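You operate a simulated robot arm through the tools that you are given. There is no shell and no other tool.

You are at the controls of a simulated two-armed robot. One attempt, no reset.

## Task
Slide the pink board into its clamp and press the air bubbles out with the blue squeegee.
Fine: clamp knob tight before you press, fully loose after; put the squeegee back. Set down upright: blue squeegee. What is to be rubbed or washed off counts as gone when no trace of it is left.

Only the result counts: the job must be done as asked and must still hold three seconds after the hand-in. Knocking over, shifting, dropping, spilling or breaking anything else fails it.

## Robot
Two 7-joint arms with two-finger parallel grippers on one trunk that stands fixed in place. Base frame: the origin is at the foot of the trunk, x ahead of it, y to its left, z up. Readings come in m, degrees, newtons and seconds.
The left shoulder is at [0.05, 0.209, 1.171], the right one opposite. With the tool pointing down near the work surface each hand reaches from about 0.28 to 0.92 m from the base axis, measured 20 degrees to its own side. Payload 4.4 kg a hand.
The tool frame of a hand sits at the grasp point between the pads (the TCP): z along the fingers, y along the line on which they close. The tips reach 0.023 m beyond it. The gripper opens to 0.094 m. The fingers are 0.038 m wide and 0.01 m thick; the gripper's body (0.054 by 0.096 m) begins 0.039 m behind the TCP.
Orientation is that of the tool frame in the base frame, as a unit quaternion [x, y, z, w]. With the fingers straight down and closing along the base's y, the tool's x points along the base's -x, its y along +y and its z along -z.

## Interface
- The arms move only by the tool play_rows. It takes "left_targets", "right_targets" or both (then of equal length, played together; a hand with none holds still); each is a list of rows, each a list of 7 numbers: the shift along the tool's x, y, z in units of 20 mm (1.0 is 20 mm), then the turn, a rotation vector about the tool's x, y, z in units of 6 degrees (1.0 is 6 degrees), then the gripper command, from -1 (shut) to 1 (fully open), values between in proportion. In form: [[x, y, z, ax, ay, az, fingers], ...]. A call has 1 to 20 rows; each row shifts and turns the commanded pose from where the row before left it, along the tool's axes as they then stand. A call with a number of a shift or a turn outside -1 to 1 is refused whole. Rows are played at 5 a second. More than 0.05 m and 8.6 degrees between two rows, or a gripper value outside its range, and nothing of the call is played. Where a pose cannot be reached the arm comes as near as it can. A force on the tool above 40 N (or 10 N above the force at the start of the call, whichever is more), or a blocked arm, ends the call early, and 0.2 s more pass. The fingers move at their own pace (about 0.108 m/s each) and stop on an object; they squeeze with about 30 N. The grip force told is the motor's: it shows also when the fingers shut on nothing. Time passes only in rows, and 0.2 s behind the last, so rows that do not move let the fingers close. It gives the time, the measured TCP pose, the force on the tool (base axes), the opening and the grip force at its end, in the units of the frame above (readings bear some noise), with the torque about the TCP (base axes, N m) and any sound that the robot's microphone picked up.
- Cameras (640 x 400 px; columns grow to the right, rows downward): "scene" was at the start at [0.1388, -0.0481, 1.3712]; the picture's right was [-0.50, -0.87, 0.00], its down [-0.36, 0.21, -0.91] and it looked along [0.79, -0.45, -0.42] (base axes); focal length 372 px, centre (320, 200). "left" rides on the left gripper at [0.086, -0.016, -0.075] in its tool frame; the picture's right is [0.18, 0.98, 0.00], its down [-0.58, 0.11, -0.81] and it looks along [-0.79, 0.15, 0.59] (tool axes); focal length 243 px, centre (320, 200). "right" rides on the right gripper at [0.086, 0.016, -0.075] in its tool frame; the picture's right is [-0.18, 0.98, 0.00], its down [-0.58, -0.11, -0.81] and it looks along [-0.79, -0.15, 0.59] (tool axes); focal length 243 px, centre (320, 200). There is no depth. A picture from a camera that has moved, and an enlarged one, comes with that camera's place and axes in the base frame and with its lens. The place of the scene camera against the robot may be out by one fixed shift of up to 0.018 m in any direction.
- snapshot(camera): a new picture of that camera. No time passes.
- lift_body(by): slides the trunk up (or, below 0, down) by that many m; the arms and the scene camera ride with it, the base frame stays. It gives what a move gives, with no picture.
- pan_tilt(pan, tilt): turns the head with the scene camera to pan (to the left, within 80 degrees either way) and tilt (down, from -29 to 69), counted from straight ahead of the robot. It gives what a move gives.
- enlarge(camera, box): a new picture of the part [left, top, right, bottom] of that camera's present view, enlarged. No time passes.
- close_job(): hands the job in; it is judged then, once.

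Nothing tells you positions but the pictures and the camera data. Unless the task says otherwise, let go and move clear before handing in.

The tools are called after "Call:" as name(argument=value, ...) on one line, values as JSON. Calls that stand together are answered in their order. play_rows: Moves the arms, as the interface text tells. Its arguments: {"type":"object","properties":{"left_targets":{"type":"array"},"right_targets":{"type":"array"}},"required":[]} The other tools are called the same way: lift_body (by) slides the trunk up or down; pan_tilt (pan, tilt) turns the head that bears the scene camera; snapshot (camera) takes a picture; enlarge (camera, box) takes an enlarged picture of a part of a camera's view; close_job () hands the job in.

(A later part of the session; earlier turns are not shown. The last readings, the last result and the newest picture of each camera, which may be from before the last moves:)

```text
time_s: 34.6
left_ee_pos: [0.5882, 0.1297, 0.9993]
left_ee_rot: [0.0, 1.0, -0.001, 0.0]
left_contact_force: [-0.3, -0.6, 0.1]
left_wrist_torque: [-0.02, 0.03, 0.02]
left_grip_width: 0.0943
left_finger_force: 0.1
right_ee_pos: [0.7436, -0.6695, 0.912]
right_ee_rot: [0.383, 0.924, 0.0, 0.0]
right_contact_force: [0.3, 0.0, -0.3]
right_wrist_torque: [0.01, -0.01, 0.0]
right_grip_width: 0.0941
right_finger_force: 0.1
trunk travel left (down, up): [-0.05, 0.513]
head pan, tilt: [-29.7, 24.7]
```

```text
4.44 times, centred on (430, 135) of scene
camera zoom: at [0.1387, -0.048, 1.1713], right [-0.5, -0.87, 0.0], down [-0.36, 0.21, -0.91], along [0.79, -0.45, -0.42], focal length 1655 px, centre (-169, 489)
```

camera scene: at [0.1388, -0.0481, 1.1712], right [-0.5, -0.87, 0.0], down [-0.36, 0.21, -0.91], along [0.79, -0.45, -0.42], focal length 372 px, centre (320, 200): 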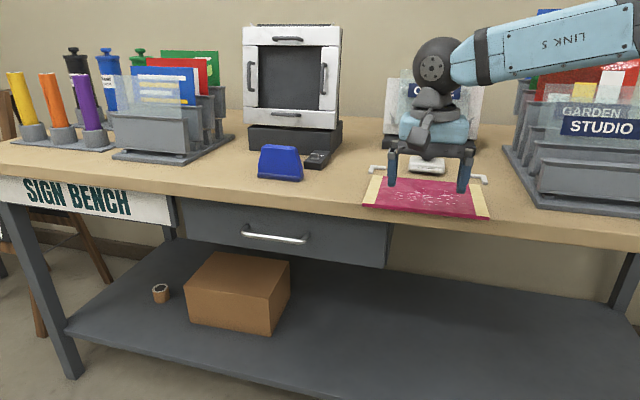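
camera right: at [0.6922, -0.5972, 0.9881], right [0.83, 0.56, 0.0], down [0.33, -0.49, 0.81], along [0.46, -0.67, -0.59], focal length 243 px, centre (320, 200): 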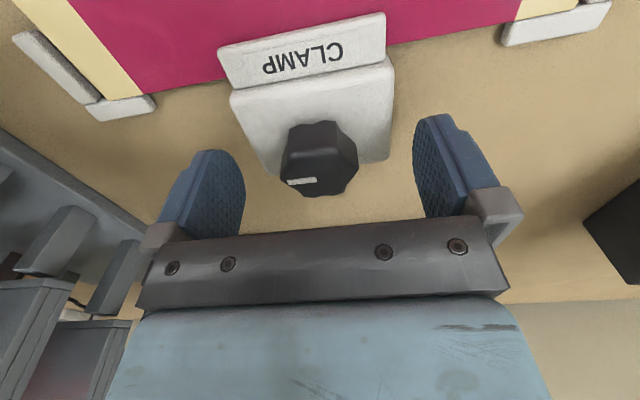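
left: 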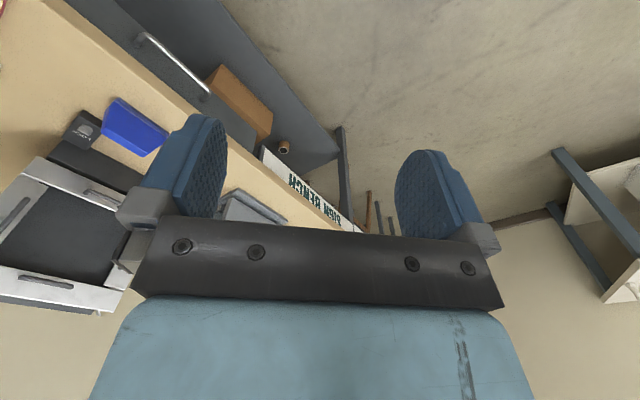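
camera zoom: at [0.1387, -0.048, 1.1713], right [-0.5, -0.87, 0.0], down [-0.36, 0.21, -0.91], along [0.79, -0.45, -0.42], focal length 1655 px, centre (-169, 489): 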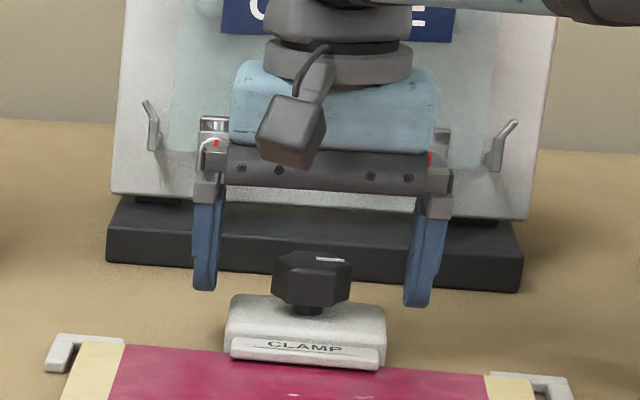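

The knob lies between the fingers, about 2–3 mm closer to the robot than the tool centre. I'll correct slightly and close on it.

Call:
play_rows(right_targets=[[0.12, 0, 0, 0, 0, 0, 0.5], [0, 0, 0, 0, 0, 0, 0], [0, 0, 0, 0, 0, 0, -1], [0, 0, 0, 0, 0, 0, -1], [0, 0, 0, 0, 0, 0, -1]])

Call:
enlarge(camera="right", box=[220, 80, 420, 220])

```text
time_s: 35.8
left_ee_pos: [0.5884, 0.1296, 0.9995]
left_ee_rot: [0.0, 1.0, 0.0, 0.0]
left_contact_force: [-0.8, -0.6, 0.7]
left_wrist_torque: [-0.03, -0.03, 0.01]
left_grip_width: 0.0939
left_finger_force: 0.1
right_ee_pos: [0.7395, -0.6695, 0.9128]
right_ee_rot: [0.383, 0.924, -0.001, 0.0]
right_contact_force: [-4.4, -0.3, -1.7]
right_wrist_torque: [-0.1, 0.18, -0.02]
right_grip_width: 0.0354
right_finger_force: 44.6
trunk travel left (down, up): [-0.05, 0.513]
head pan, tilt: [-29.7, 24.7]
```

```text
2.86 times, centred on (320, 150) of right
camera zoom: at [0.6904, -0.5963, 0.9876], right [0.83, 0.56, 0.0], down [0.33, -0.49, 0.81], along [0.45, -0.67, -0.59], focal length 693 px, centre (320, 343)
```

zoom: 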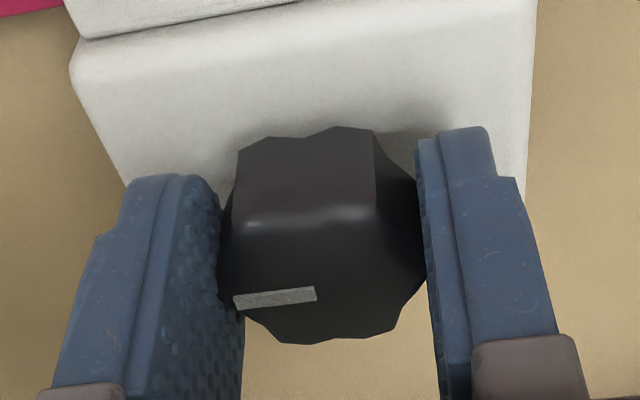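

The knob is held (35 mm wide). I'll relieve the small side load and begin turning clockwise in small steps, checking torque.

Call:
play_rows(right_targets=[[0.05, -0.05, 0, 0, 0, 0, -1], [0, 0, 0, 0, 0, 1, -1], [0, 0, 0, 0, 0, 1, -1], [0, 0, 0, 0, 0, 1, -1]])

Call:
enlarge(camera="right", box=[220, 80, 420, 220])

```text
time_s: 36.8
left_ee_pos: [0.5893, 0.1295, 0.9984]
left_ee_rot: [0.001, 1.0, -0.001, -0.001]
left_contact_force: [-0.8, -0.3, -0.9]
left_wrist_torque: [0.01, 0.02, -0.01]
left_grip_width: 0.0941
left_finger_force: 0.1
right_ee_pos: [0.7406, -0.6691, 0.9119]
right_ee_rot: [0.523, 0.852, 0.0, 0.001]
right_contact_force: [10.1, -4.6, -1.6]
right_wrist_torque: [-0.79, -0.92, 0.02]
right_grip_width: 0.0357
right_finger_force: 44.6
trunk travel left (down, up): [-0.05, 0.513]
head pan, tilt: [-29.7, 24.7]
```

```text
2.86 times, centred on (320, 150) of right
camera zoom: at [0.7156, -0.5842, 0.9876], right [0.96, 0.28, 0.0], down [0.17, -0.57, 0.81], along [0.23, -0.77, -0.59], focal length 693 px, centre (320, 343)
```

zoom: 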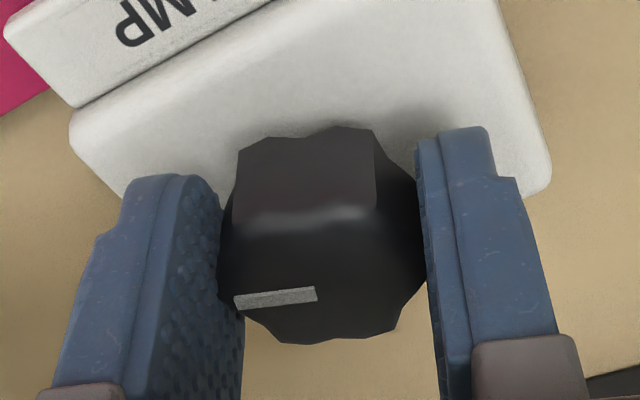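

The knob turns with the hand and shows little torque so far. I'll continue clockwise and ease the small side load.

Call:
play_rows(right_targets=[[-0.04, 0.03, 0, 0, 0, 1, -1], [0, 0, 0, 0, 0, 1, -1], [0, 0, 0, 0, 0, 1, -1], [0, 0, 0, 0, 0, 1, -1], [0, 0, 0, 0, 0, 1, -1]])

Call:
enlarge(camera="right", box=[220, 80, 420, 220])

```text
time_s: 38.0
left_ee_pos: [0.5894, 0.1299, 0.9982]
left_ee_rot: [0.0, 1.0, -0.001, 0.0]
left_contact_force: [-0.1, 0.4, -0.2]
left_wrist_torque: [0.0, 0.01, -0.02]
left_grip_width: 0.0941
left_finger_force: 0.0
right_ee_pos: [0.7408, -0.6691, 0.9117]
right_ee_rot: [0.726, 0.688, 0.0, 0.0]
right_contact_force: [6.0, 1.0, 0.3]
right_wrist_torque: [0.72, -0.3, 0.01]
right_grip_width: 0.0354
right_finger_force: 44.7
trunk travel left (down, up): [-0.05, 0.513]
head pan, tilt: [-29.7, 24.7]
```

```text
2.86 times, centred on (320, 150) of right
camera zoom: at [0.7619, -0.5831, 0.9876], right [0.97, -0.24, 0.0], down [-0.14, -0.57, 0.81], along [-0.19, -0.78, -0.59], focal length 693 px, centre (320, 343)
```

zoom: 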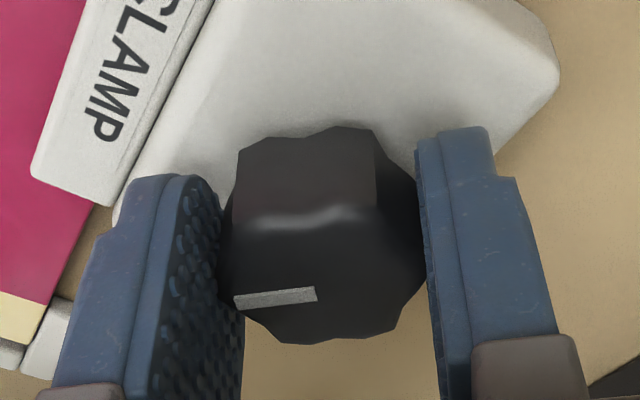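

The knob still follows with no stop reached after 48°. I'll go on turning clockwise.

Call:
play_rows(right_targets=[[0, 0, 0, 0, 0, 1, -1], [0, 0, 0, 0, 0, 1, -1], [0, 0, 0, 0, 0, 1, -1], [0, 0, 0, 0, 0, 1, -1]])

Call:
enlarge(camera="right", box=[220, 80, 420, 220])

```text
time_s: 39.0
left_ee_pos: [0.5882, 0.1303, 0.9982]
left_ee_rot: [0.0, 1.0, 0.0, -0.001]
left_contact_force: [-0.5, 0.4, -0.8]
left_wrist_torque: [0.01, 0.01, -0.01]
left_grip_width: 0.0943
left_finger_force: 0.2
right_ee_pos: [0.7422, -0.6684, 0.912]
right_ee_rot: [0.853, 0.521, -0.001, 0.0]
right_contact_force: [11.8, 3.7, 0.5]
right_wrist_torque: [-0.07, -0.24, 0.04]
right_grip_width: 0.0357
right_finger_force: 45.2
trunk travel left (down, up): [-0.05, 0.513]
head pan, tilt: [-29.7, 24.7]
```

```text
2.86 times, centred on (320, 150) of right
camera zoom: at [0.7955, -0.599, 0.9875], right [0.79, -0.61, 0.0], down [-0.36, -0.47, 0.81], along [-0.49, -0.64, -0.59], focal length 693 px, centre (320, 343)
```

zoom: 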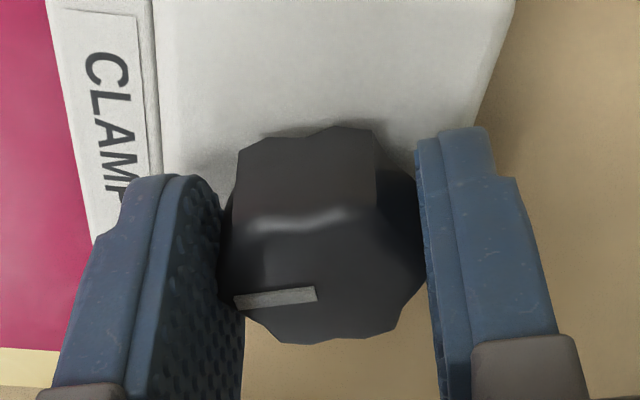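

72° turned and still following. I'll ease the side load and continue.

Call:
play_rows(right_targets=[[0.04, 0.04, 0, 0, 0, 1, -1], [0, 0, 0, 0, 0, 1, -1], [0, 0, 0, 0, 0, 1, -1]])

Call:
enlarge(camera="right", box=[220, 80, 420, 220])

```text
time_s: 39.8
left_ee_pos: [0.5884, 0.1294, 0.999]
left_ee_rot: [0.0, 1.0, -0.001, -0.001]
left_contact_force: [-0.2, 0.1, -0.2]
left_wrist_torque: [-0.03, -0.02, -0.02]
left_grip_width: 0.094
left_finger_force: 0.1
right_ee_pos: [0.7412, -0.6696, 0.9133]
right_ee_rot: [0.924, 0.382, -0.001, 0.001]
right_contact_force: [5.8, 4.7, -2.4]
right_wrist_torque: [0.22, -0.29, -0.02]
right_grip_width: 0.0354
right_finger_force: 45.1
trunk travel left (down, up): [-0.05, 0.513]
head pan, tilt: [-29.7, 24.7]
```

```text
2.86 times, centred on (320, 150) of right
camera zoom: at [0.8148, -0.6194, 0.9875], right [0.56, -0.83, 0.0], down [-0.49, -0.33, 0.81], along [-0.67, -0.45, -0.59], focal length 693 px, centre (320, 343)
```

zoom: 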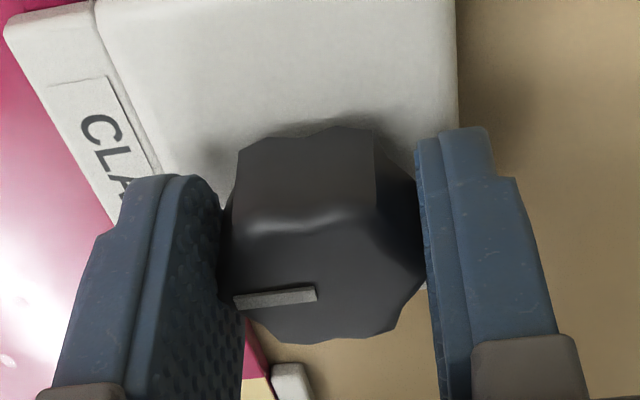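

90° turned, no stop yet (mark now points toward the front). I'll continue carefully, watching torque about the vertical.

Call:
play_rows(right_targets=[[0.03, -0.03, 0, 0, 0, 1, -1], [0, 0, 0, 0, 0, 1, -1], [0, 0, 0, 0, 0, 1, -1]])

Call:
enlarge(camera="right", box=[220, 80, 420, 220])

Call:
enlarge(camera="scene", box=[360, 90, 500, 180])

```text
time_s: 40.6
left_ee_pos: [0.5888, 0.1283, 0.9978]
left_ee_rot: [0.001, 1.0, 0.001, 0.0]
left_contact_force: [-0.9, -0.5, 0.7]
left_wrist_torque: [-0.01, 0.0, 0.0]
left_grip_width: 0.0939
left_finger_force: 0.0
right_ee_pos: [0.7422, -0.6692, 0.9117]
right_ee_rot: [0.973, 0.232, 0.001, 0.002]
right_contact_force: [19.0, -15.3, 4.1]
right_wrist_torque: [-0.46, -0.42, 0.86]
right_grip_width: 0.0354
right_finger_force: 45.0
trunk travel left (down, up): [-0.05, 0.513]
head pan, tilt: [-29.7, 24.7]
```

```text
2.86 times, centred on (320, 150) of right
camera zoom: at [0.8268, -0.6444, 0.9877], right [0.28, -0.96, 0.0], down [-0.57, -0.16, 0.81], along [-0.77, -0.23, -0.59], focal length 693 px, centre (320, 343)
```

zoom: 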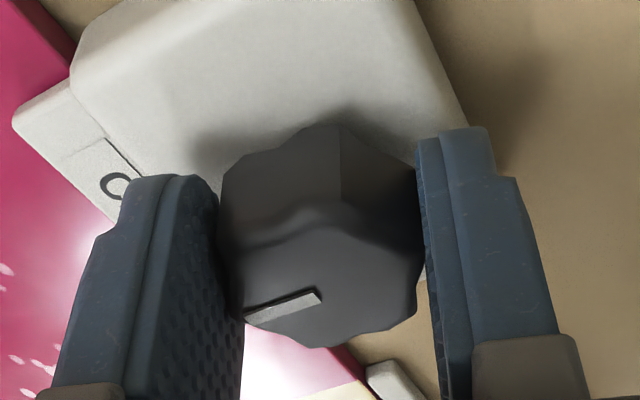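

```text
4.44 times, centred on (430, 135) of scene
camera zoom: at [0.1399, -0.0489, 1.1711], right [-0.5, -0.87, 0.0], down [-0.36, 0.21, -0.91], along [0.79, -0.45, -0.42], focal length 1655 px, centre (-169, 489)
```

zoom: 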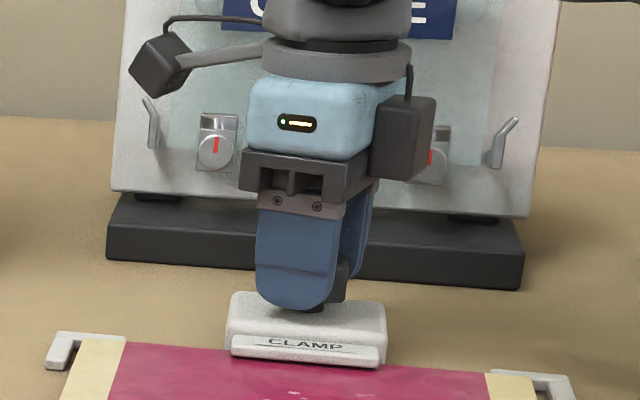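

Torque about the vertical jumped to 0.86 N·m and the knob stopped following, so it's tight at about 90–95° clockwise. I'll open the fingers, rise, and check the knob's mark.

Call:
play_rows(right_targets=[[0, 0, 0, 0, 0, 0, 0.2], [0, 0, 0, 0, 0, 0, 0.6], [0, 0, 0, 0, 0, 0, 1], [0, 0, 0, 0, 0, 0, 1]])

Call:
play_rows(right_targets=[[0, 0, -1, 0, 0, 0, 1], [0, 0, -1, 0, 0, 0, 1], [0, 0, -1, 0, 0, 0, 1], [0, 0, -1, 0, 0, 0, 1]])

Call:
snapshot(camera="right")

Call:
enlarge(camera="scene", box=[360, 100, 500, 190])

```text
time_s: 41.6
left_ee_pos: [0.5883, 0.1292, 0.9988]
left_ee_rot: [0.0, 1.0, 0.0, -0.001]
left_contact_force: [0.2, -0.6, 0.8]
left_wrist_torque: [0.01, 0.0, 0.01]
left_grip_width: 0.0942
left_finger_force: 0.1
right_ee_pos: [0.7408, -0.6681, 0.9129]
right_ee_rot: [0.972, 0.234, -0.001, 0.0]
right_contact_force: [-1.2, 0.6, 0.5]
right_wrist_torque: [0.01, 0.01, -0.01]
right_grip_width: 0.0941
right_finger_force: 0.0
trunk travel left (down, up): [-0.05, 0.513]
head pan, tilt: [-29.7, 24.7]
```

```text
time_s: 42.6
left_ee_pos: [0.5883, 0.1303, 0.9986]
left_ee_rot: [0.001, 1.0, 0.0, 0.0]
left_contact_force: [0.5, 0.1, -0.8]
left_wrist_torque: [-0.01, 0.01, 0.0]
left_grip_width: 0.0941
left_finger_force: 0.0
right_ee_pos: [0.7419, -0.6678, 0.9934]
right_ee_rot: [0.972, 0.234, 0.0, 0.0]
right_contact_force: [1.0, -1.1, 0.2]
right_wrist_torque: [0.03, -0.02, 0.0]
right_grip_width: 0.0938
right_finger_force: 0.1
trunk travel left (down, up): [-0.05, 0.513]
head pan, tilt: [-29.7, 24.7]
```

```text
taken
camera right: at [0.8259, -0.6436, 1.0677], right [0.28, -0.96, 0.0], down [-0.57, -0.17, 0.81], along [-0.77, -0.23, -0.59], focal length 243 px, centre (320, 200)
```

right: 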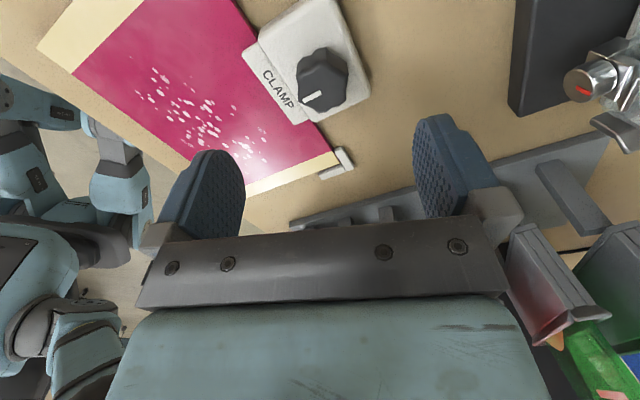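

```text
4.44 times, centred on (430, 145) of scene
camera zoom: at [0.1389, -0.0481, 1.1712], right [-0.5, -0.87, 0.0], down [-0.36, 0.21, -0.91], along [0.79, -0.45, -0.42], focal length 1655 px, centre (-169, 444)
```

zoom: 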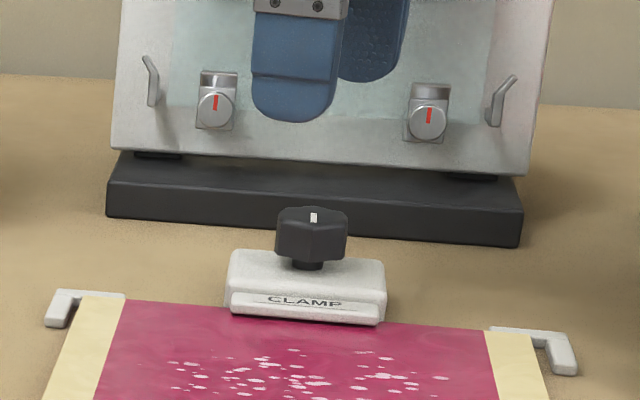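

Call:
enlarge(camera="right", box=[240, 0, 400, 130])

Call:
enlarge(camera="scene", box=[400, 135, 450, 175])

```text
3.08 times, centred on (320, 65) of right
camera zoom: at [0.8259, -0.6436, 1.0677], right [0.28, -0.96, 0.0], down [-0.57, -0.17, 0.81], along [-0.77, -0.23, -0.59], focal length 746 px, centre (320, 615)
```

zoom: 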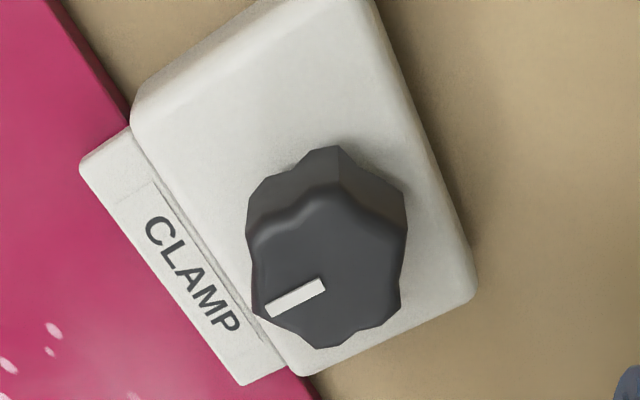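

```text
10.00 times, centred on (425, 155) of scene
camera zoom: at [0.1389, -0.0481, 1.1712], right [-0.5, -0.87, 0.0], down [-0.36, 0.21, -0.91], along [0.79, -0.45, -0.42], focal length 3724 px, centre (-730, 650)
```

zoom: 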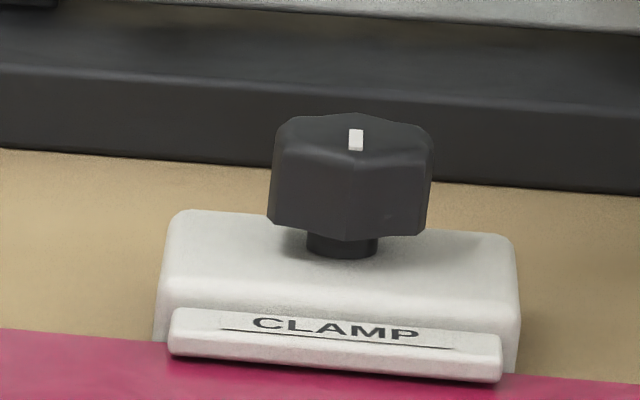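

The knob mark now points squarely to the front: a quarter turn, tight, and the lip presses on the board. Next I'll move up and over to the squeegee at about (0.856, -0.349), turning the hand so the fingers close across its thin side.

Call:
play_rows(right_targets=[[0, 0, -0.6, 0, 0, -1, 1], [0, 0, -0.6, 0, 0, -1, 1], [0, 0, -0.6, 0, 0, -1, 1], [0.956, -0.453, 0, 0, 0, 0, 1], [0.956, -0.453, 0, 0, 0, 0, 1], [0.956, -0.453, 0, 0, 0, 0, 1], [0.956, -0.453, 0, 0, 0, 0, 1], [0.956, -0.453, 0, 0, 0, 0, 1], [0.956, -0.453, 0, 0, 0, 0, 1], [0.956, -0.453, 0, 0, 0, 0, 1], [0.956, -0.453, 0, 0, 0, 0, 1], [0.956, -0.453, 0, 0, 0, 0, 1], [0.956, -0.453, 0, 0, 0, 0, 1], [0.956, -0.453, 0, 0, 0, 0, 1], [0.956, -0.453, 0, 0, 0, 0, 1]])

Call:
snapshot(camera="right")

Call:
snapshot(camera="scene")

```text
time_s: 45.8
left_ee_pos: [0.5892, 0.1296, 0.9975]
left_ee_rot: [-0.001, 1.0, 0.0, 0.0]
left_contact_force: [-0.2, -0.8, 0.4]
left_wrist_torque: [-0.03, 0.02, 0.0]
left_grip_width: 0.0941
left_finger_force: 0.1
right_ee_pos: [0.7728, -0.43, 1.0178]
right_ee_rot: [0.924, 0.382, 0.0, 0.001]
right_contact_force: [0.5, 1.8, 0.4]
right_wrist_torque: [0.0, -0.01, -0.01]
right_grip_width: 0.094
right_finger_force: 0.1
right hand out of reach, approached as far as the arm can: row 7, 8, 9, 10, 11, 12, 13, 14, 15
trunk travel left (down, up): [-0.05, 0.513]
head pan, tilt: [-29.7, 24.7]
```

```text
taken
camera right: at [0.8445, -0.3804, 1.0929], right [0.56, -0.83, 0.0], down [-0.49, -0.33, 0.81], along [-0.67, -0.46, -0.59], focal length 243 px, centre (320, 200)
```

right: 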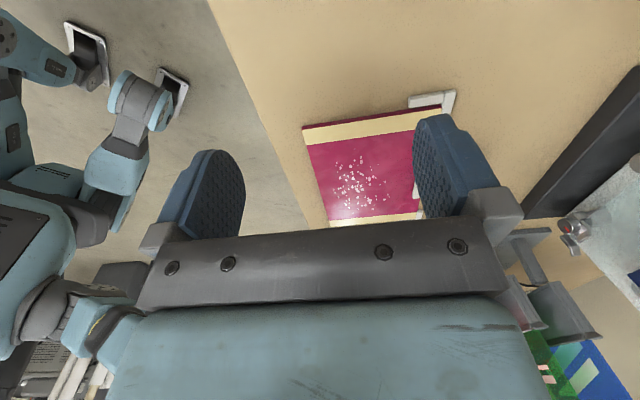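

```text
taken
camera scene: at [0.1388, -0.048, 1.1713], right [-0.5, -0.87, 0.0], down [-0.36, 0.21, -0.91], along [0.79, -0.45, -0.42], focal length 372 px, centre (320, 200)
```

scene: 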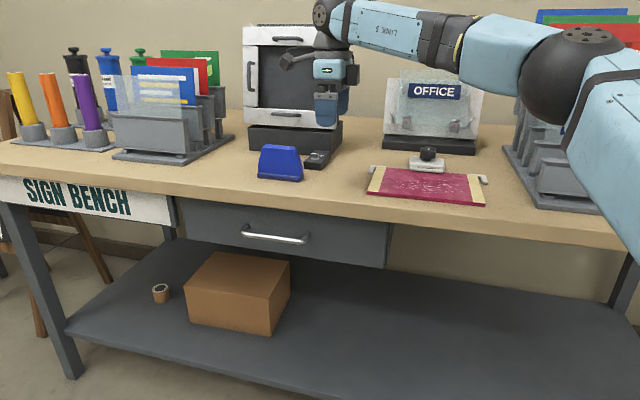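

The hand ran into its turn limit in this orientation. I'll draw back a little and turn the hand 180° the other way, which gives the same finger line with more wrist room.

Call:
play_rows(right_targets=[[0, -1, 0, 0, 0, 0, 1], [0, -1, 0, 0, 0, 0, 1], [0, -1, 0, 0, 0, 0, 1], [0, 0, 0, 0, 0, -1, 1], [0, 0, 0, 0, 0, -1, 1], [0, 0, 0, 0, 0, -1, 1], [0, 0, 0, 0, 0, -1, 1], [0, 0, 0, 0, 0, -1, 1], [0, 0, 0, 0, 0, -1, 1], [0, 0, 0, 0, 0, -1, 1], [0, 0, 0, 0, 0, -1, 1], [0, 0, 0, 0, 0, -1, 1], [0, 0, 0, 0, 0, -1, 1], [0, 0, 0, 0, 0, -1, 1], [0, 0, 0, 0, 0, -1, 1], [0, 0, 0, 0, 0, -1, 1], [0, 0, 0, 0, 0, -1, 1], [0, 0, 0, 0, 0, -1, 1], [0, 0, 0, 0, 0, -1, 1], [0, 0, 0, 0, 0, -1, 1]])

Call:
play_rows(right_targets=[[0, 0, 0, 0, 0, -1, 1], [0, 0, 0, 0, 0, -1, 1], [0, 0, 0, 0, 0, -1, 1], [0, 0, 0, 0, 0, -1, 1], [0, 0, 0, 0, 0, -1, 1], [0, 0, 0, 0, 0, -1, 1], [0, 0, 0, 0, 0, -1, 1], [0, 0, 0, 0, 0, -1, 1], [0, 0, 0, 0, 0, -1, 1], [0, 0, 0, 0, 0, -1, 1], [0, 0, 0, 0, 0, -1, 1], [0, 0, 0, 0, 0, -1, 1], [0, 0, 0, 0, 0, -1, 1], [0, 0, 0, 0, 0, 0, 1]])

Call:
snapshot(camera="right")

Call:
snapshot(camera="scene")

```text
time_s: 50.0
left_ee_pos: [0.5884, 0.1309, 0.9994]
left_ee_rot: [0.0, 1.0, 0.0, 0.0]
left_contact_force: [-0.7, 0.8, 0.0]
left_wrist_torque: [0.01, -0.04, -0.04]
left_grip_width: 0.0941
left_finger_force: 0.0
right_ee_pos: [0.7298, -0.3874, 1.0184]
right_ee_rot: [0.283, 0.959, 0.0, 0.0]
right_contact_force: [-0.1, -0.2, 0.0]
right_wrist_torque: [-0.01, 0.02, 0.02]
right_grip_width: 0.0939
right_finger_force: 0.1
trunk travel left (down, up): [-0.05, 0.513]
head pan, tilt: [-29.7, 24.7]
```

```text
time_s: 53.0
left_ee_pos: [0.5883, 0.1303, 0.9996]
left_ee_rot: [0.0, 1.0, 0.001, 0.0]
left_contact_force: [0.6, 0.5, 0.2]
left_wrist_torque: [0.03, 0.04, -0.04]
left_grip_width: 0.0938
left_finger_force: 0.1
right_ee_pos: [0.5894, -0.2739, 1.0076]
right_ee_rot: [-0.377, 0.926, -0.002, 0.0]
right_contact_force: [-0.3, -1.2, -0.2]
right_wrist_torque: [0.02, -0.01, -0.01]
right_grip_width: 0.0938
right_finger_force: 0.1
right hand out of reach, approached as far as the arm can: row 9, 10, 11, 12, 13
trunk travel left (down, up): [-0.05, 0.513]
head pan, tilt: [-29.7, 24.7]
```

```text
taken
camera right: at [0.5174, -0.3229, 1.083], right [-0.55, 0.83, 0.0], down [0.49, 0.33, 0.81], along [0.67, 0.45, -0.59], focal length 243 px, centre (320, 200)
```

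right: 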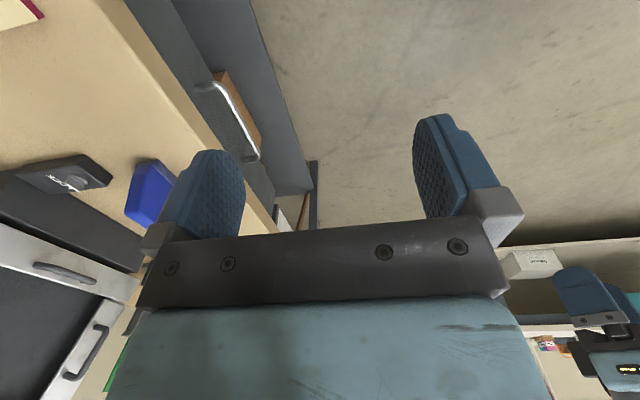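

```text
taken
camera scene: at [0.1389, -0.0481, 1.1712], right [-0.5, -0.87, 0.0], down [-0.36, 0.21, -0.91], along [0.79, -0.45, -0.42], focal length 372 px, centre (320, 200)
```

scene: 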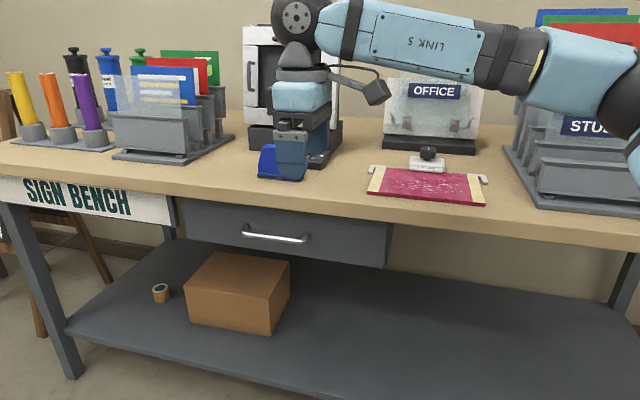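

In this orientation the wrist hits a limit. The other orientation was better, and a tilt of the hand along the bench's length should extend its reach. I'll turn back the way I came.

Call:
play_rows(right_targets=[[0, 0, 0, 0, 0, 1, 1], [0, 0, 0, 0, 0, 1, 1], [0, 0, 0, 0, 0, 1, 1], [0, 0, 0, 0, 0, 1, 1], [0, 0, 0, 0, 0, 1, 1], [0, 0, 0, 0, 0, 1, 1], [0, 0, 0, 0, 0, 1, 1], [0, 0, 0, 0, 0, 1, 1], [0, 0, 0, 0, 0, 1, 1], [0, 0, 0, 0, 0, 1, 1], [0, 0, 0, 0, 0, 1, 1], [0, 0, 0, 0, 0, 1, 1], [0, 0, 0, 0, 0, 1, 1], [0, 0, 0, 0, 0, 1, 1], [0, 0, 0, 0, 0, 1, 1]])

Call:
play_rows(right_targets=[[0, 0, 0, 0, 0, 1, 1], [0, 0, 0, 0, 0, 1, 1], [0, 0, 0, 0, 0, 1, 1], [0, 0, 0, 0, 0, 1, 1], [0, 0, 0, 0, 0, 1, 1], [0, 0, 0, 0, 0, 1, 1], [0, 0, 0, 0, 0, 1, 1], [0, 0, 0, 0, 0, 1, 1], [0, 0, 0, 0, 0, 1, 1], [0, 0, 0, 0, 0, 1, 1], [0, 0, 0, 0, 0, 1, 1], [0, 0, 0, 0, 0, 1, 1], [0, 0, 0, 0, 0, 1, 1], [0, 0, 0, 0, 0, 1, 1], [0, 0, 0, 0, 0, 1, 1]])

Call:
snapshot(camera="scene")

```text
time_s: 56.2
left_ee_pos: [0.5878, 0.1308, 0.999]
left_ee_rot: [0.0, 1.0, 0.0, 0.0]
left_contact_force: [0.4, -0.1, 0.5]
left_wrist_torque: [0.01, -0.02, 0.01]
left_grip_width: 0.0941
left_finger_force: 0.1
right_ee_pos: [0.5915, -0.2739, 1.0074]
right_ee_rot: [0.383, 0.924, 0.001, 0.0]
right_contact_force: [0.5, -0.2, 0.0]
right_wrist_torque: [-0.02, 0.03, 0.01]
right_grip_width: 0.0941
right_finger_force: 0.1
trunk travel left (down, up): [-0.05, 0.513]
head pan, tilt: [-29.7, 24.7]
```

```text
time_s: 59.4
left_ee_pos: [0.5887, 0.129, 0.9994]
left_ee_rot: [0.0, 1.0, 0.001, 0.0]
left_contact_force: [-0.2, -0.2, 0.1]
left_wrist_torque: [-0.01, -0.01, 0.0]
left_grip_width: 0.0941
left_finger_force: 0.0
right_ee_pos: [0.5913, -0.2747, 1.0064]
right_ee_rot: [0.924, 0.382, 0.0, -0.001]
right_contact_force: [-0.1, -0.2, 0.4]
right_wrist_torque: [0.0, -0.01, 0.02]
right_grip_width: 0.094
right_finger_force: 0.0
trunk travel left (down, up): [-0.05, 0.513]
head pan, tilt: [-29.7, 24.7]
```

```text
taken
camera scene: at [0.1388, -0.0481, 1.1712], right [-0.5, -0.87, 0.0], down [-0.36, 0.21, -0.91], along [0.79, -0.45, -0.42], focal length 372 px, centre (320, 200)
```

scene: 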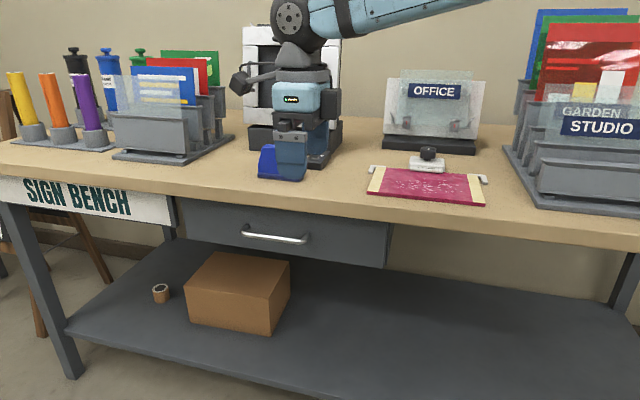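

In this orientation the elbow goes up and the hand is free. I'll tilt the hand 24° along the bench direction and move toward the squeegee at a safe height, testing the reach.

Call:
play_rows(right_targets=[[0, 0, 0, 0, 1, 0, 1], [0, 0, 0, 0, 1, 0, 1], [0, 0, 0, 0, 1, 0, 1], [0, 0, 0, 0, 1, 0, 1], [0.236, 0.923, 0.189, 0, 0, 0, 1], [0.236, 0.923, 0.189, 0, 0, 0, 1], [0.236, 0.923, 0.189, 0, 0, 0, 1], [0.236, 0.923, 0.189, 0, 0, 0, 1], [0.236, 0.923, 0.189, 0, 0, 0, 1], [0.236, 0.923, 0.189, 0, 0, 0, 1], [0.236, 0.923, 0.189, 0, 0, 0, 1], [0.236, 0.923, 0.189, 0, 0, 0, 1], [0.236, 0.923, 0.189, 0, 0, 0, 1], [0.236, 0.923, 0.189, 0, 0, 0, 1], [0.236, 0.923, 0.189, 0, 0, 0, 1], [0.236, 0.923, 0.189, 0, 0, 0, 1], [0.236, 0.923, 0.189, 0, 0, 0, 1]])

Call:
snapshot(camera="scene")

Call:
snapshot(camera="right")

```text
time_s: 63.0
left_ee_pos: [0.5878, 0.1295, 0.9991]
left_ee_rot: [0.0, 1.0, 0.0, -0.001]
left_contact_force: [0.2, -0.4, -0.6]
left_wrist_torque: [0.02, 0.03, -0.01]
left_grip_width: 0.094
left_finger_force: 0.0
right_ee_pos: [0.8151, -0.3905, 0.9846]
right_ee_rot: [0.904, 0.374, 0.191, -0.079]
right_contact_force: [0.5, 0.5, -0.8]
right_wrist_torque: [-0.02, 0.02, 0.0]
right_grip_width: 0.0938
right_finger_force: 0.1
trunk travel left (down, up): [-0.05, 0.513]
head pan, tilt: [-29.7, 24.7]
```

```text
taken
camera scene: at [0.1393, -0.0484, 1.1711], right [-0.5, -0.87, 0.0], down [-0.36, 0.21, -0.91], along [0.79, -0.45, -0.42], focal length 372 px, centre (320, 200)
```

scene: 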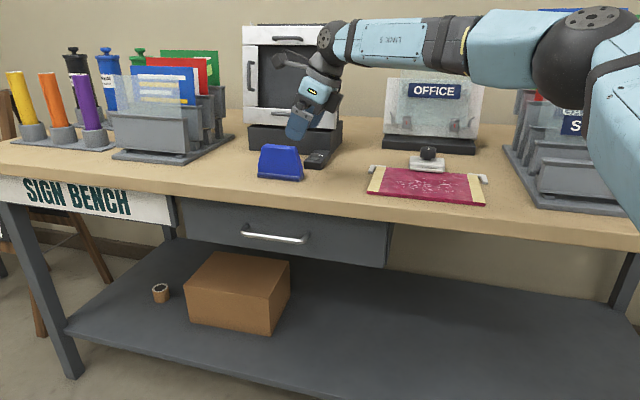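

```text
taken
camera right: at [0.8618, -0.3681, 1.0897], right [0.57, -0.81, -0.07], down [-0.68, -0.53, 0.5], along [-0.45, -0.24, -0.86], focal length 243 px, centre (320, 200)
```

right: 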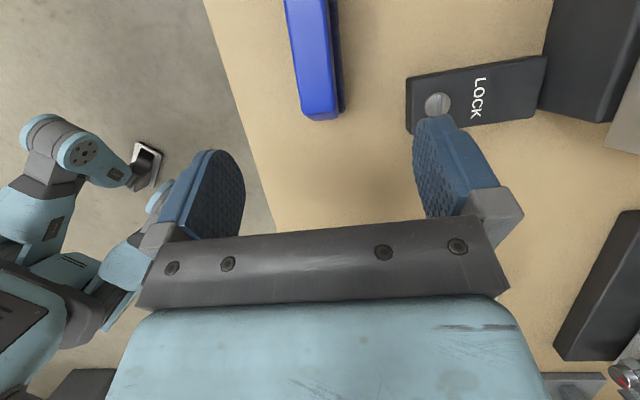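

The tilted hand reaches (0.815, -0.391, 0.985) with no limit. The squeegee's right end is in view between the fingers, so I'll enlarge it to locate it precisely.

Call:
enlarge(camera="right", box=[240, 0, 440, 125])

Call:
enlarge(camera="scene", box=[240, 120, 340, 190])

```text
3.20 times, centred on (340, 62) of right
camera zoom: at [0.8618, -0.3681, 1.0897], right [0.57, -0.81, -0.07], down [-0.68, -0.53, 0.5], along [-0.45, -0.24, -0.86], focal length 776 px, centre (256, 640)
```

zoom: 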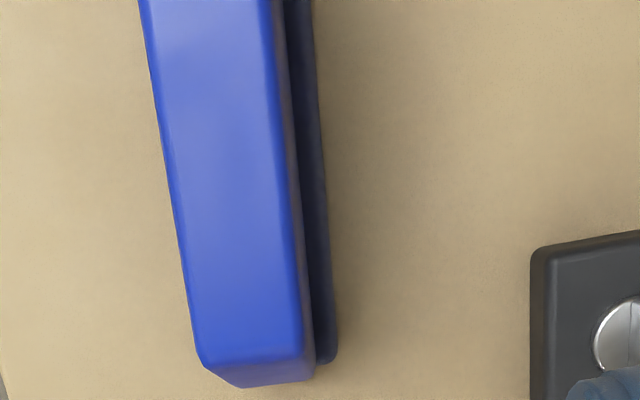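

```text
5.71 times, centred on (290, 155) of scene
camera zoom: at [0.1393, -0.0484, 1.1711], right [-0.5, -0.87, 0.0], down [-0.36, 0.21, -0.91], along [0.79, -0.45, -0.42], focal length 2128 px, centre (491, 457)
```

zoom: 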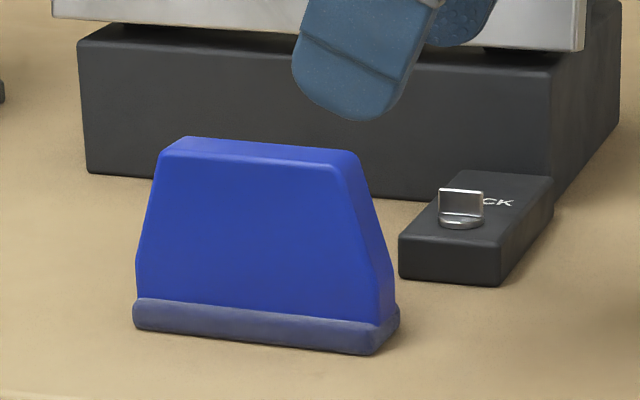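

The squeegee's top is about 20 mm thick, centred at the same depth as the hand, with its top near z 0.935. I'll shift along the bench over it, then check before descending.

Call:
play_rows(right_targets=[[0.571, 0, 0.254, 0, 0, 0, 0.6], [0.571, 0, 0.254, 0, 0, 0, 0.6], [0.571, 0, 0.254, 0, 0, 0, 0.6], [0.571, 0, 0.254, 0, 0, 0, 0.6], [0, 0, 0, 0, 0, 0, 0.6]])

Call:
snapshot(camera="right")

Call:
enlarge(camera="scene", box=[240, 60, 360, 190])

```text
time_s: 64.2
left_ee_pos: [0.5883, 0.1295, 0.9997]
left_ee_rot: [0.0, 1.0, 0.0, 0.001]
left_contact_force: [0.8, -0.5, 0.4]
left_wrist_torque: [-0.03, -0.01, -0.01]
left_grip_width: 0.0939
left_finger_force: 0.0
right_ee_pos: [0.8189, -0.3622, 0.9851]
right_ee_rot: [0.904, 0.375, 0.192, -0.078]
right_contact_force: [0.7, 0.4, 0.1]
right_wrist_torque: [-0.02, -0.03, -0.03]
right_grip_width: 0.0751
right_finger_force: 0.1
right hand out of reach, approached as far as the arm can: row 2, 3, 4
trunk travel left (down, up): [-0.05, 0.513]
head pan, tilt: [-29.7, 24.7]
```

```text
taken
camera right: at [0.8656, -0.3388, 1.0891], right [0.58, -0.81, -0.07], down [-0.69, -0.53, 0.5], along [-0.45, -0.24, -0.86], focal length 243 px, centre (320, 200)
```

right: 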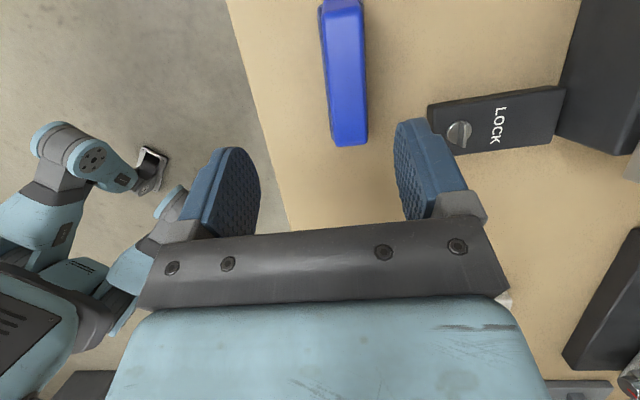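

```text
3.08 times, centred on (300, 125) of scene
camera zoom: at [0.1389, -0.0481, 1.1712], right [-0.5, -0.87, 0.0], down [-0.36, 0.21, -0.91], along [0.79, -0.45, -0.42], focal length 1146 px, centre (382, 431)
```

zoom: 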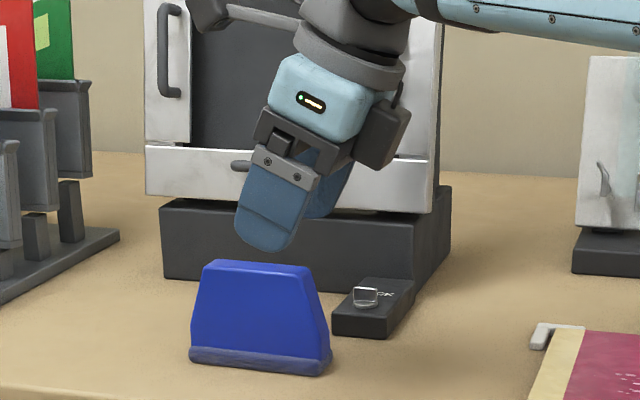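

The reach runs out just short of the squeegee. More tilt and a slightly lower trunk should close the gap, so I'll rise, tilt further and lower the trunk by 45 mm.

Call:
play_rows(right_targets=[[0.407, 0, -0.913, 0, 0, 0, 0.6], [0.407, 0, -0.913, 0, 0, 0, 0.6], [0.407, 0, -0.913, 0, 0, 0, 0.6], [0, 0, 0, 0, 1, 0, 0.6], [0, 0, 0, 0, 1, 0, 0.6], [0, 0, 0, 0, 1, 0, 0.6]])

Call:
lift_body(by=-0.045)

Call:
snapshot(camera="right")

Call:
snapshot(camera="scene")

```text
time_s: 65.6
left_ee_pos: [0.5881, 0.1297, 0.9995]
left_ee_rot: [0.001, 1.0, 0.001, 0.0]
left_contact_force: [0.3, 0.2, 0.7]
left_wrist_torque: [-0.01, -0.01, -0.01]
left_grip_width: 0.0941
left_finger_force: 0.0
right_ee_pos: [0.8131, -0.3637, 1.0435]
right_ee_rot: [0.863, 0.357, 0.331, -0.137]
right_contact_force: [0.0, 0.4, -0.7]
right_wrist_torque: [-0.01, -0.04, 0.0]
right_grip_width: 0.0751
right_finger_force: 0.1
right hand out of reach, approached as far as the arm can: row 2, 3
trunk travel left (down, up): [-0.05, 0.513]
head pan, tilt: [-29.7, 24.7]
```

```text
time_s: 66.5
left_ee_pos: [0.5864, 0.13, 0.955]
left_ee_rot: [0.0, 1.0, 0.0, 0.0]
left_contact_force: [-0.3, -0.2, 0.0]
left_wrist_torque: [0.0, 0.0, -0.03]
left_grip_width: 0.0941
left_finger_force: 0.1
right_ee_pos: [0.8123, -0.3645, 0.9998]
right_ee_rot: [0.863, 0.357, 0.331, -0.136]
right_contact_force: [0.3, -0.1, 0.1]
right_wrist_torque: [-0.02, 0.02, -0.02]
right_grip_width: 0.0751
right_finger_force: 0.0
trunk travel left (down, up): [-0.005, 0.558]
head pan, tilt: [-29.7, 24.7]
```

```text
taken
camera right: at [0.834, -0.3647, 1.1133], right [0.6, -0.79, -0.12], down [-0.76, -0.61, 0.21], along [-0.24, -0.03, -0.97], focal length 243 px, centre (320, 200)
```

right: 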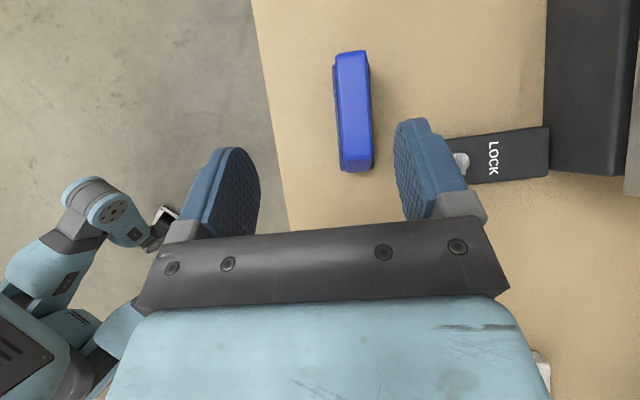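

```text
taken
camera scene: at [0.1385, -0.048, 1.1263], right [-0.5, -0.87, 0.0], down [-0.36, 0.21, -0.91], along [0.79, -0.45, -0.42], focal length 372 px, centre (320, 200)
```

scene: 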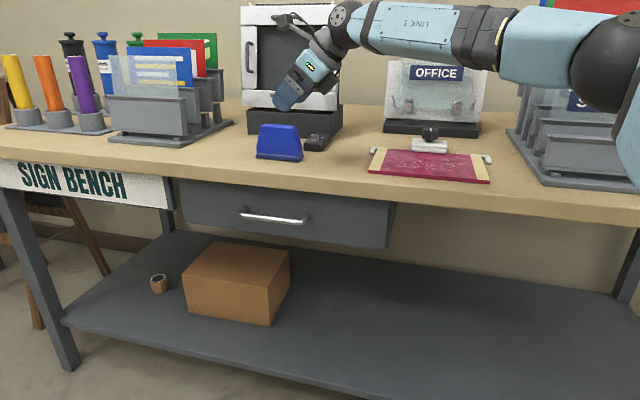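

Now the whole squeegee top is visible from above. I'll enlarge to measure its centre and angle.

Call:
enlarge(camera="right", box=[270, 30, 430, 190])

```text
2.50 times, centred on (350, 110) of right
camera zoom: at [0.834, -0.3647, 1.1133], right [0.6, -0.79, -0.12], down [-0.76, -0.61, 0.21], along [-0.24, -0.03, -0.97], focal length 606 px, centre (245, 425)
```

zoom: 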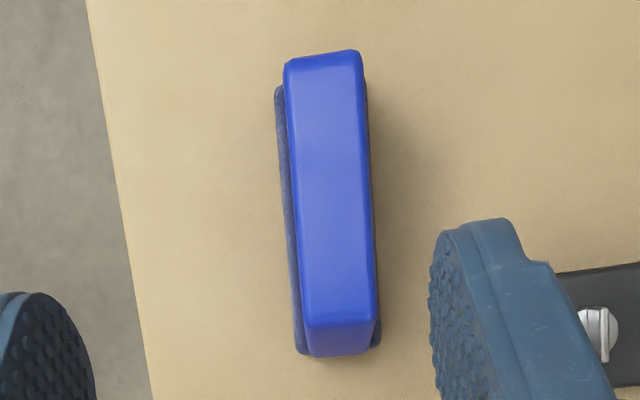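

The squeegee's top is centred at about f=0.854, l=0.359 in bench coordinates, which is (0.858, -0.350). I'll move over it at safe height.

Call:
play_rows(right_targets=[[0.287, 0.367, 0.527, 0, 0, 0, 0.6], [0.287, 0.367, 0.527, 0, 0, 0, 0.6], [0.287, 0.367, 0.527, 0, 0, 0, 0.6], [0, 0, 0, 0, 0, 0, 0.6]])

Call:
snapshot(camera="right")

```text
time_s: 67.5
left_ee_pos: [0.5885, 0.1307, 0.9545]
left_ee_rot: [0.0, 1.0, 0.001, -0.001]
left_contact_force: [0.1, -0.3, -0.3]
left_wrist_torque: [-0.01, -0.02, -0.02]
left_grip_width: 0.0944
left_finger_force: 0.1
right_ee_pos: [0.8516, -0.355, 0.9872]
right_ee_rot: [0.863, 0.356, 0.332, -0.137]
right_contact_force: [0.3, 0.3, 0.7]
right_wrist_torque: [0.0, -0.02, 0.02]
right_grip_width: 0.0751
right_finger_force: 0.1
trunk travel left (down, up): [-0.005, 0.558]
head pan, tilt: [-29.7, 24.7]
```

```text
taken
camera right: at [0.8733, -0.3553, 1.1004], right [0.6, -0.79, -0.12], down [-0.76, -0.61, 0.21], along [-0.24, -0.03, -0.97], focal length 243 px, centre (320, 200)
```

right: 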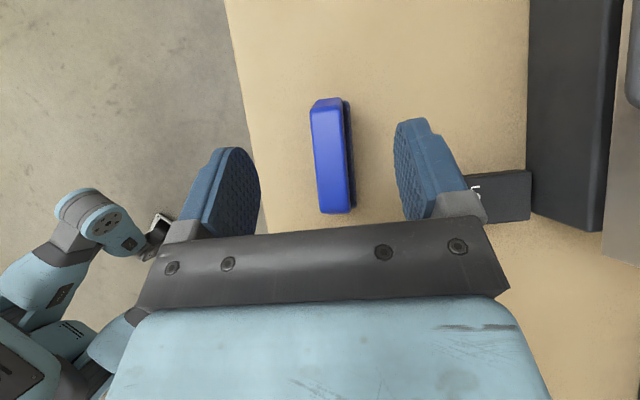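

I'm over the squeegee with reach to spare. I'll descend straight down to z≈0.922 with the fingers on both sides of it.

Call:
play_rows(right_targets=[[-0.543, 0, 0.604, 0, 0, 0, 0.6], [-0.543, 0, 0.604, 0, 0, 0, 0.6], [-0.543, 0, 0.604, 0, 0, 0, 0.6], [-0.543, 0, 0.604, 0, 0, 0, 0.6], [0, 0, 0, 0, 0, 0, 0.6]])

Call:
snapshot(camera="right")

Call:
enlarge(camera="scene", box=[230, 60, 350, 170])

```text
time_s: 68.7
left_ee_pos: [0.588, 0.1298, 0.9533]
left_ee_rot: [0.0, 1.0, 0.0, 0.001]
left_contact_force: [0.0, -0.9, -0.6]
left_wrist_torque: [0.04, 0.03, 0.01]
left_grip_width: 0.0939
left_finger_force: 0.0
right_ee_pos: [0.8526, -0.3551, 0.9215]
right_ee_rot: [0.862, 0.358, 0.331, -0.138]
right_contact_force: [-0.3, 0.0, 0.1]
right_wrist_torque: [0.02, 0.0, 0.0]
right_grip_width: 0.0754
right_finger_force: 0.0
trunk travel left (down, up): [-0.005, 0.558]
head pan, tilt: [-29.7, 24.7]
```

```text
taken
camera right: at [0.8744, -0.3562, 1.0355], right [0.6, -0.79, -0.12], down [-0.76, -0.61, 0.21], along [-0.24, -0.03, -0.97], focal length 243 px, centre (320, 200)
```

right: 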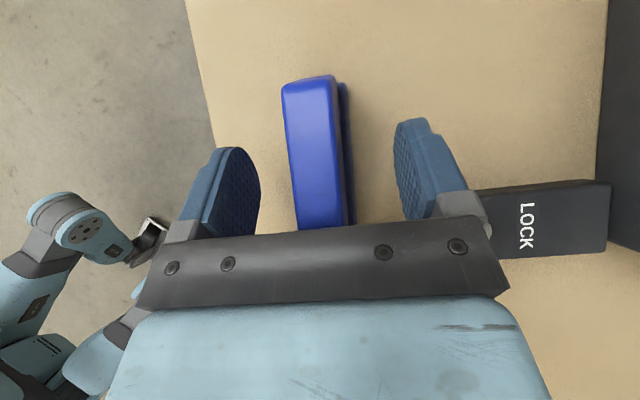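

```text
3.64 times, centred on (290, 115) of scene
camera zoom: at [0.1388, -0.048, 1.1263], right [-0.5, -0.87, 0.0], down [-0.36, 0.21, -0.91], along [0.79, -0.45, -0.42], focal length 1354 px, centre (429, 509)
```

zoom: 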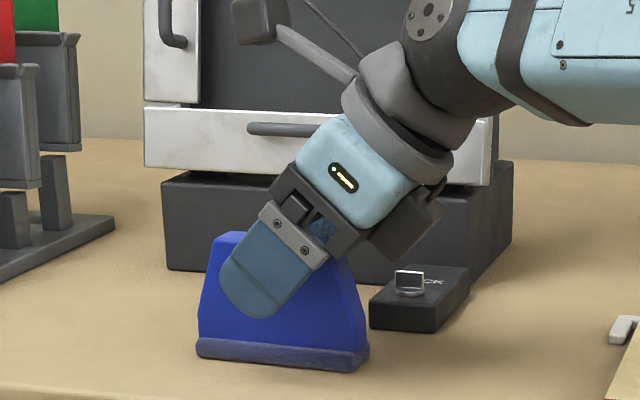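

The fingers straddle the squeegee cleanly. I'll close on it and record this pose for putting it back.

Call:
play_rows(right_targets=[[0, 0, 0, 0, 0, 0, 0], [0, 0, 0, 0, 0, 0, -0.4], [0, 0, 0, 0, 0, 0, -1], [0, 0, 0, 0, 0, 0, -1], [0, 0, 0, 0, 0, 0, -1]])

Call:
snapshot(camera="right")

Call:
enlarge(camera="scene", box=[230, 60, 350, 170])

```text
time_s: 69.8
left_ee_pos: [0.5884, 0.1295, 0.9544]
left_ee_rot: [0.0, 1.0, 0.001, 0.0]
left_contact_force: [-0.5, 0.4, 0.3]
left_wrist_torque: [0.0, -0.01, -0.01]
left_grip_width: 0.0941
left_finger_force: 0.1
right_ee_pos: [0.8529, -0.3558, 0.9221]
right_ee_rot: [0.863, 0.357, 0.331, -0.137]
right_contact_force: [-0.2, 0.7, 0.1]
right_wrist_torque: [0.13, -0.01, 0.07]
right_grip_width: 0.0219
right_finger_force: 29.6
trunk travel left (down, up): [-0.005, 0.558]
head pan, tilt: [-29.7, 24.7]
```

```text
taken
camera right: at [0.8744, -0.3563, 1.0357], right [0.6, -0.79, -0.12], down [-0.76, -0.61, 0.21], along [-0.24, -0.03, -0.97], focal length 243 px, centre (320, 200)
```

right: 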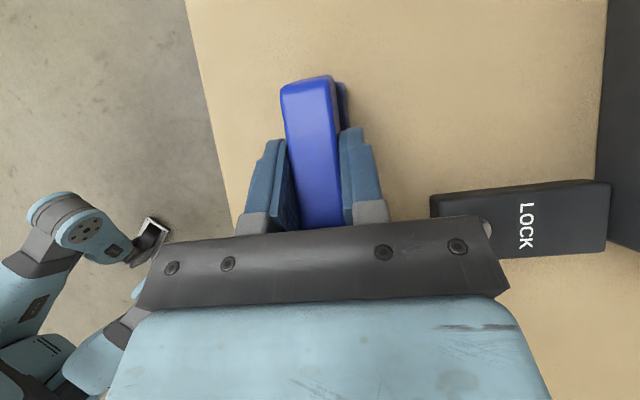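

```text
3.64 times, centred on (290, 115) of scene
camera zoom: at [0.1388, -0.048, 1.1263], right [-0.5, -0.87, 0.0], down [-0.36, 0.21, -0.91], along [0.79, -0.45, -0.42], focal length 1354 px, centre (429, 509)
```

zoom: 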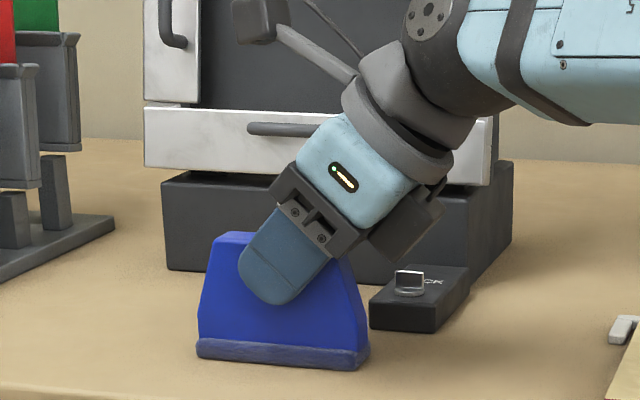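

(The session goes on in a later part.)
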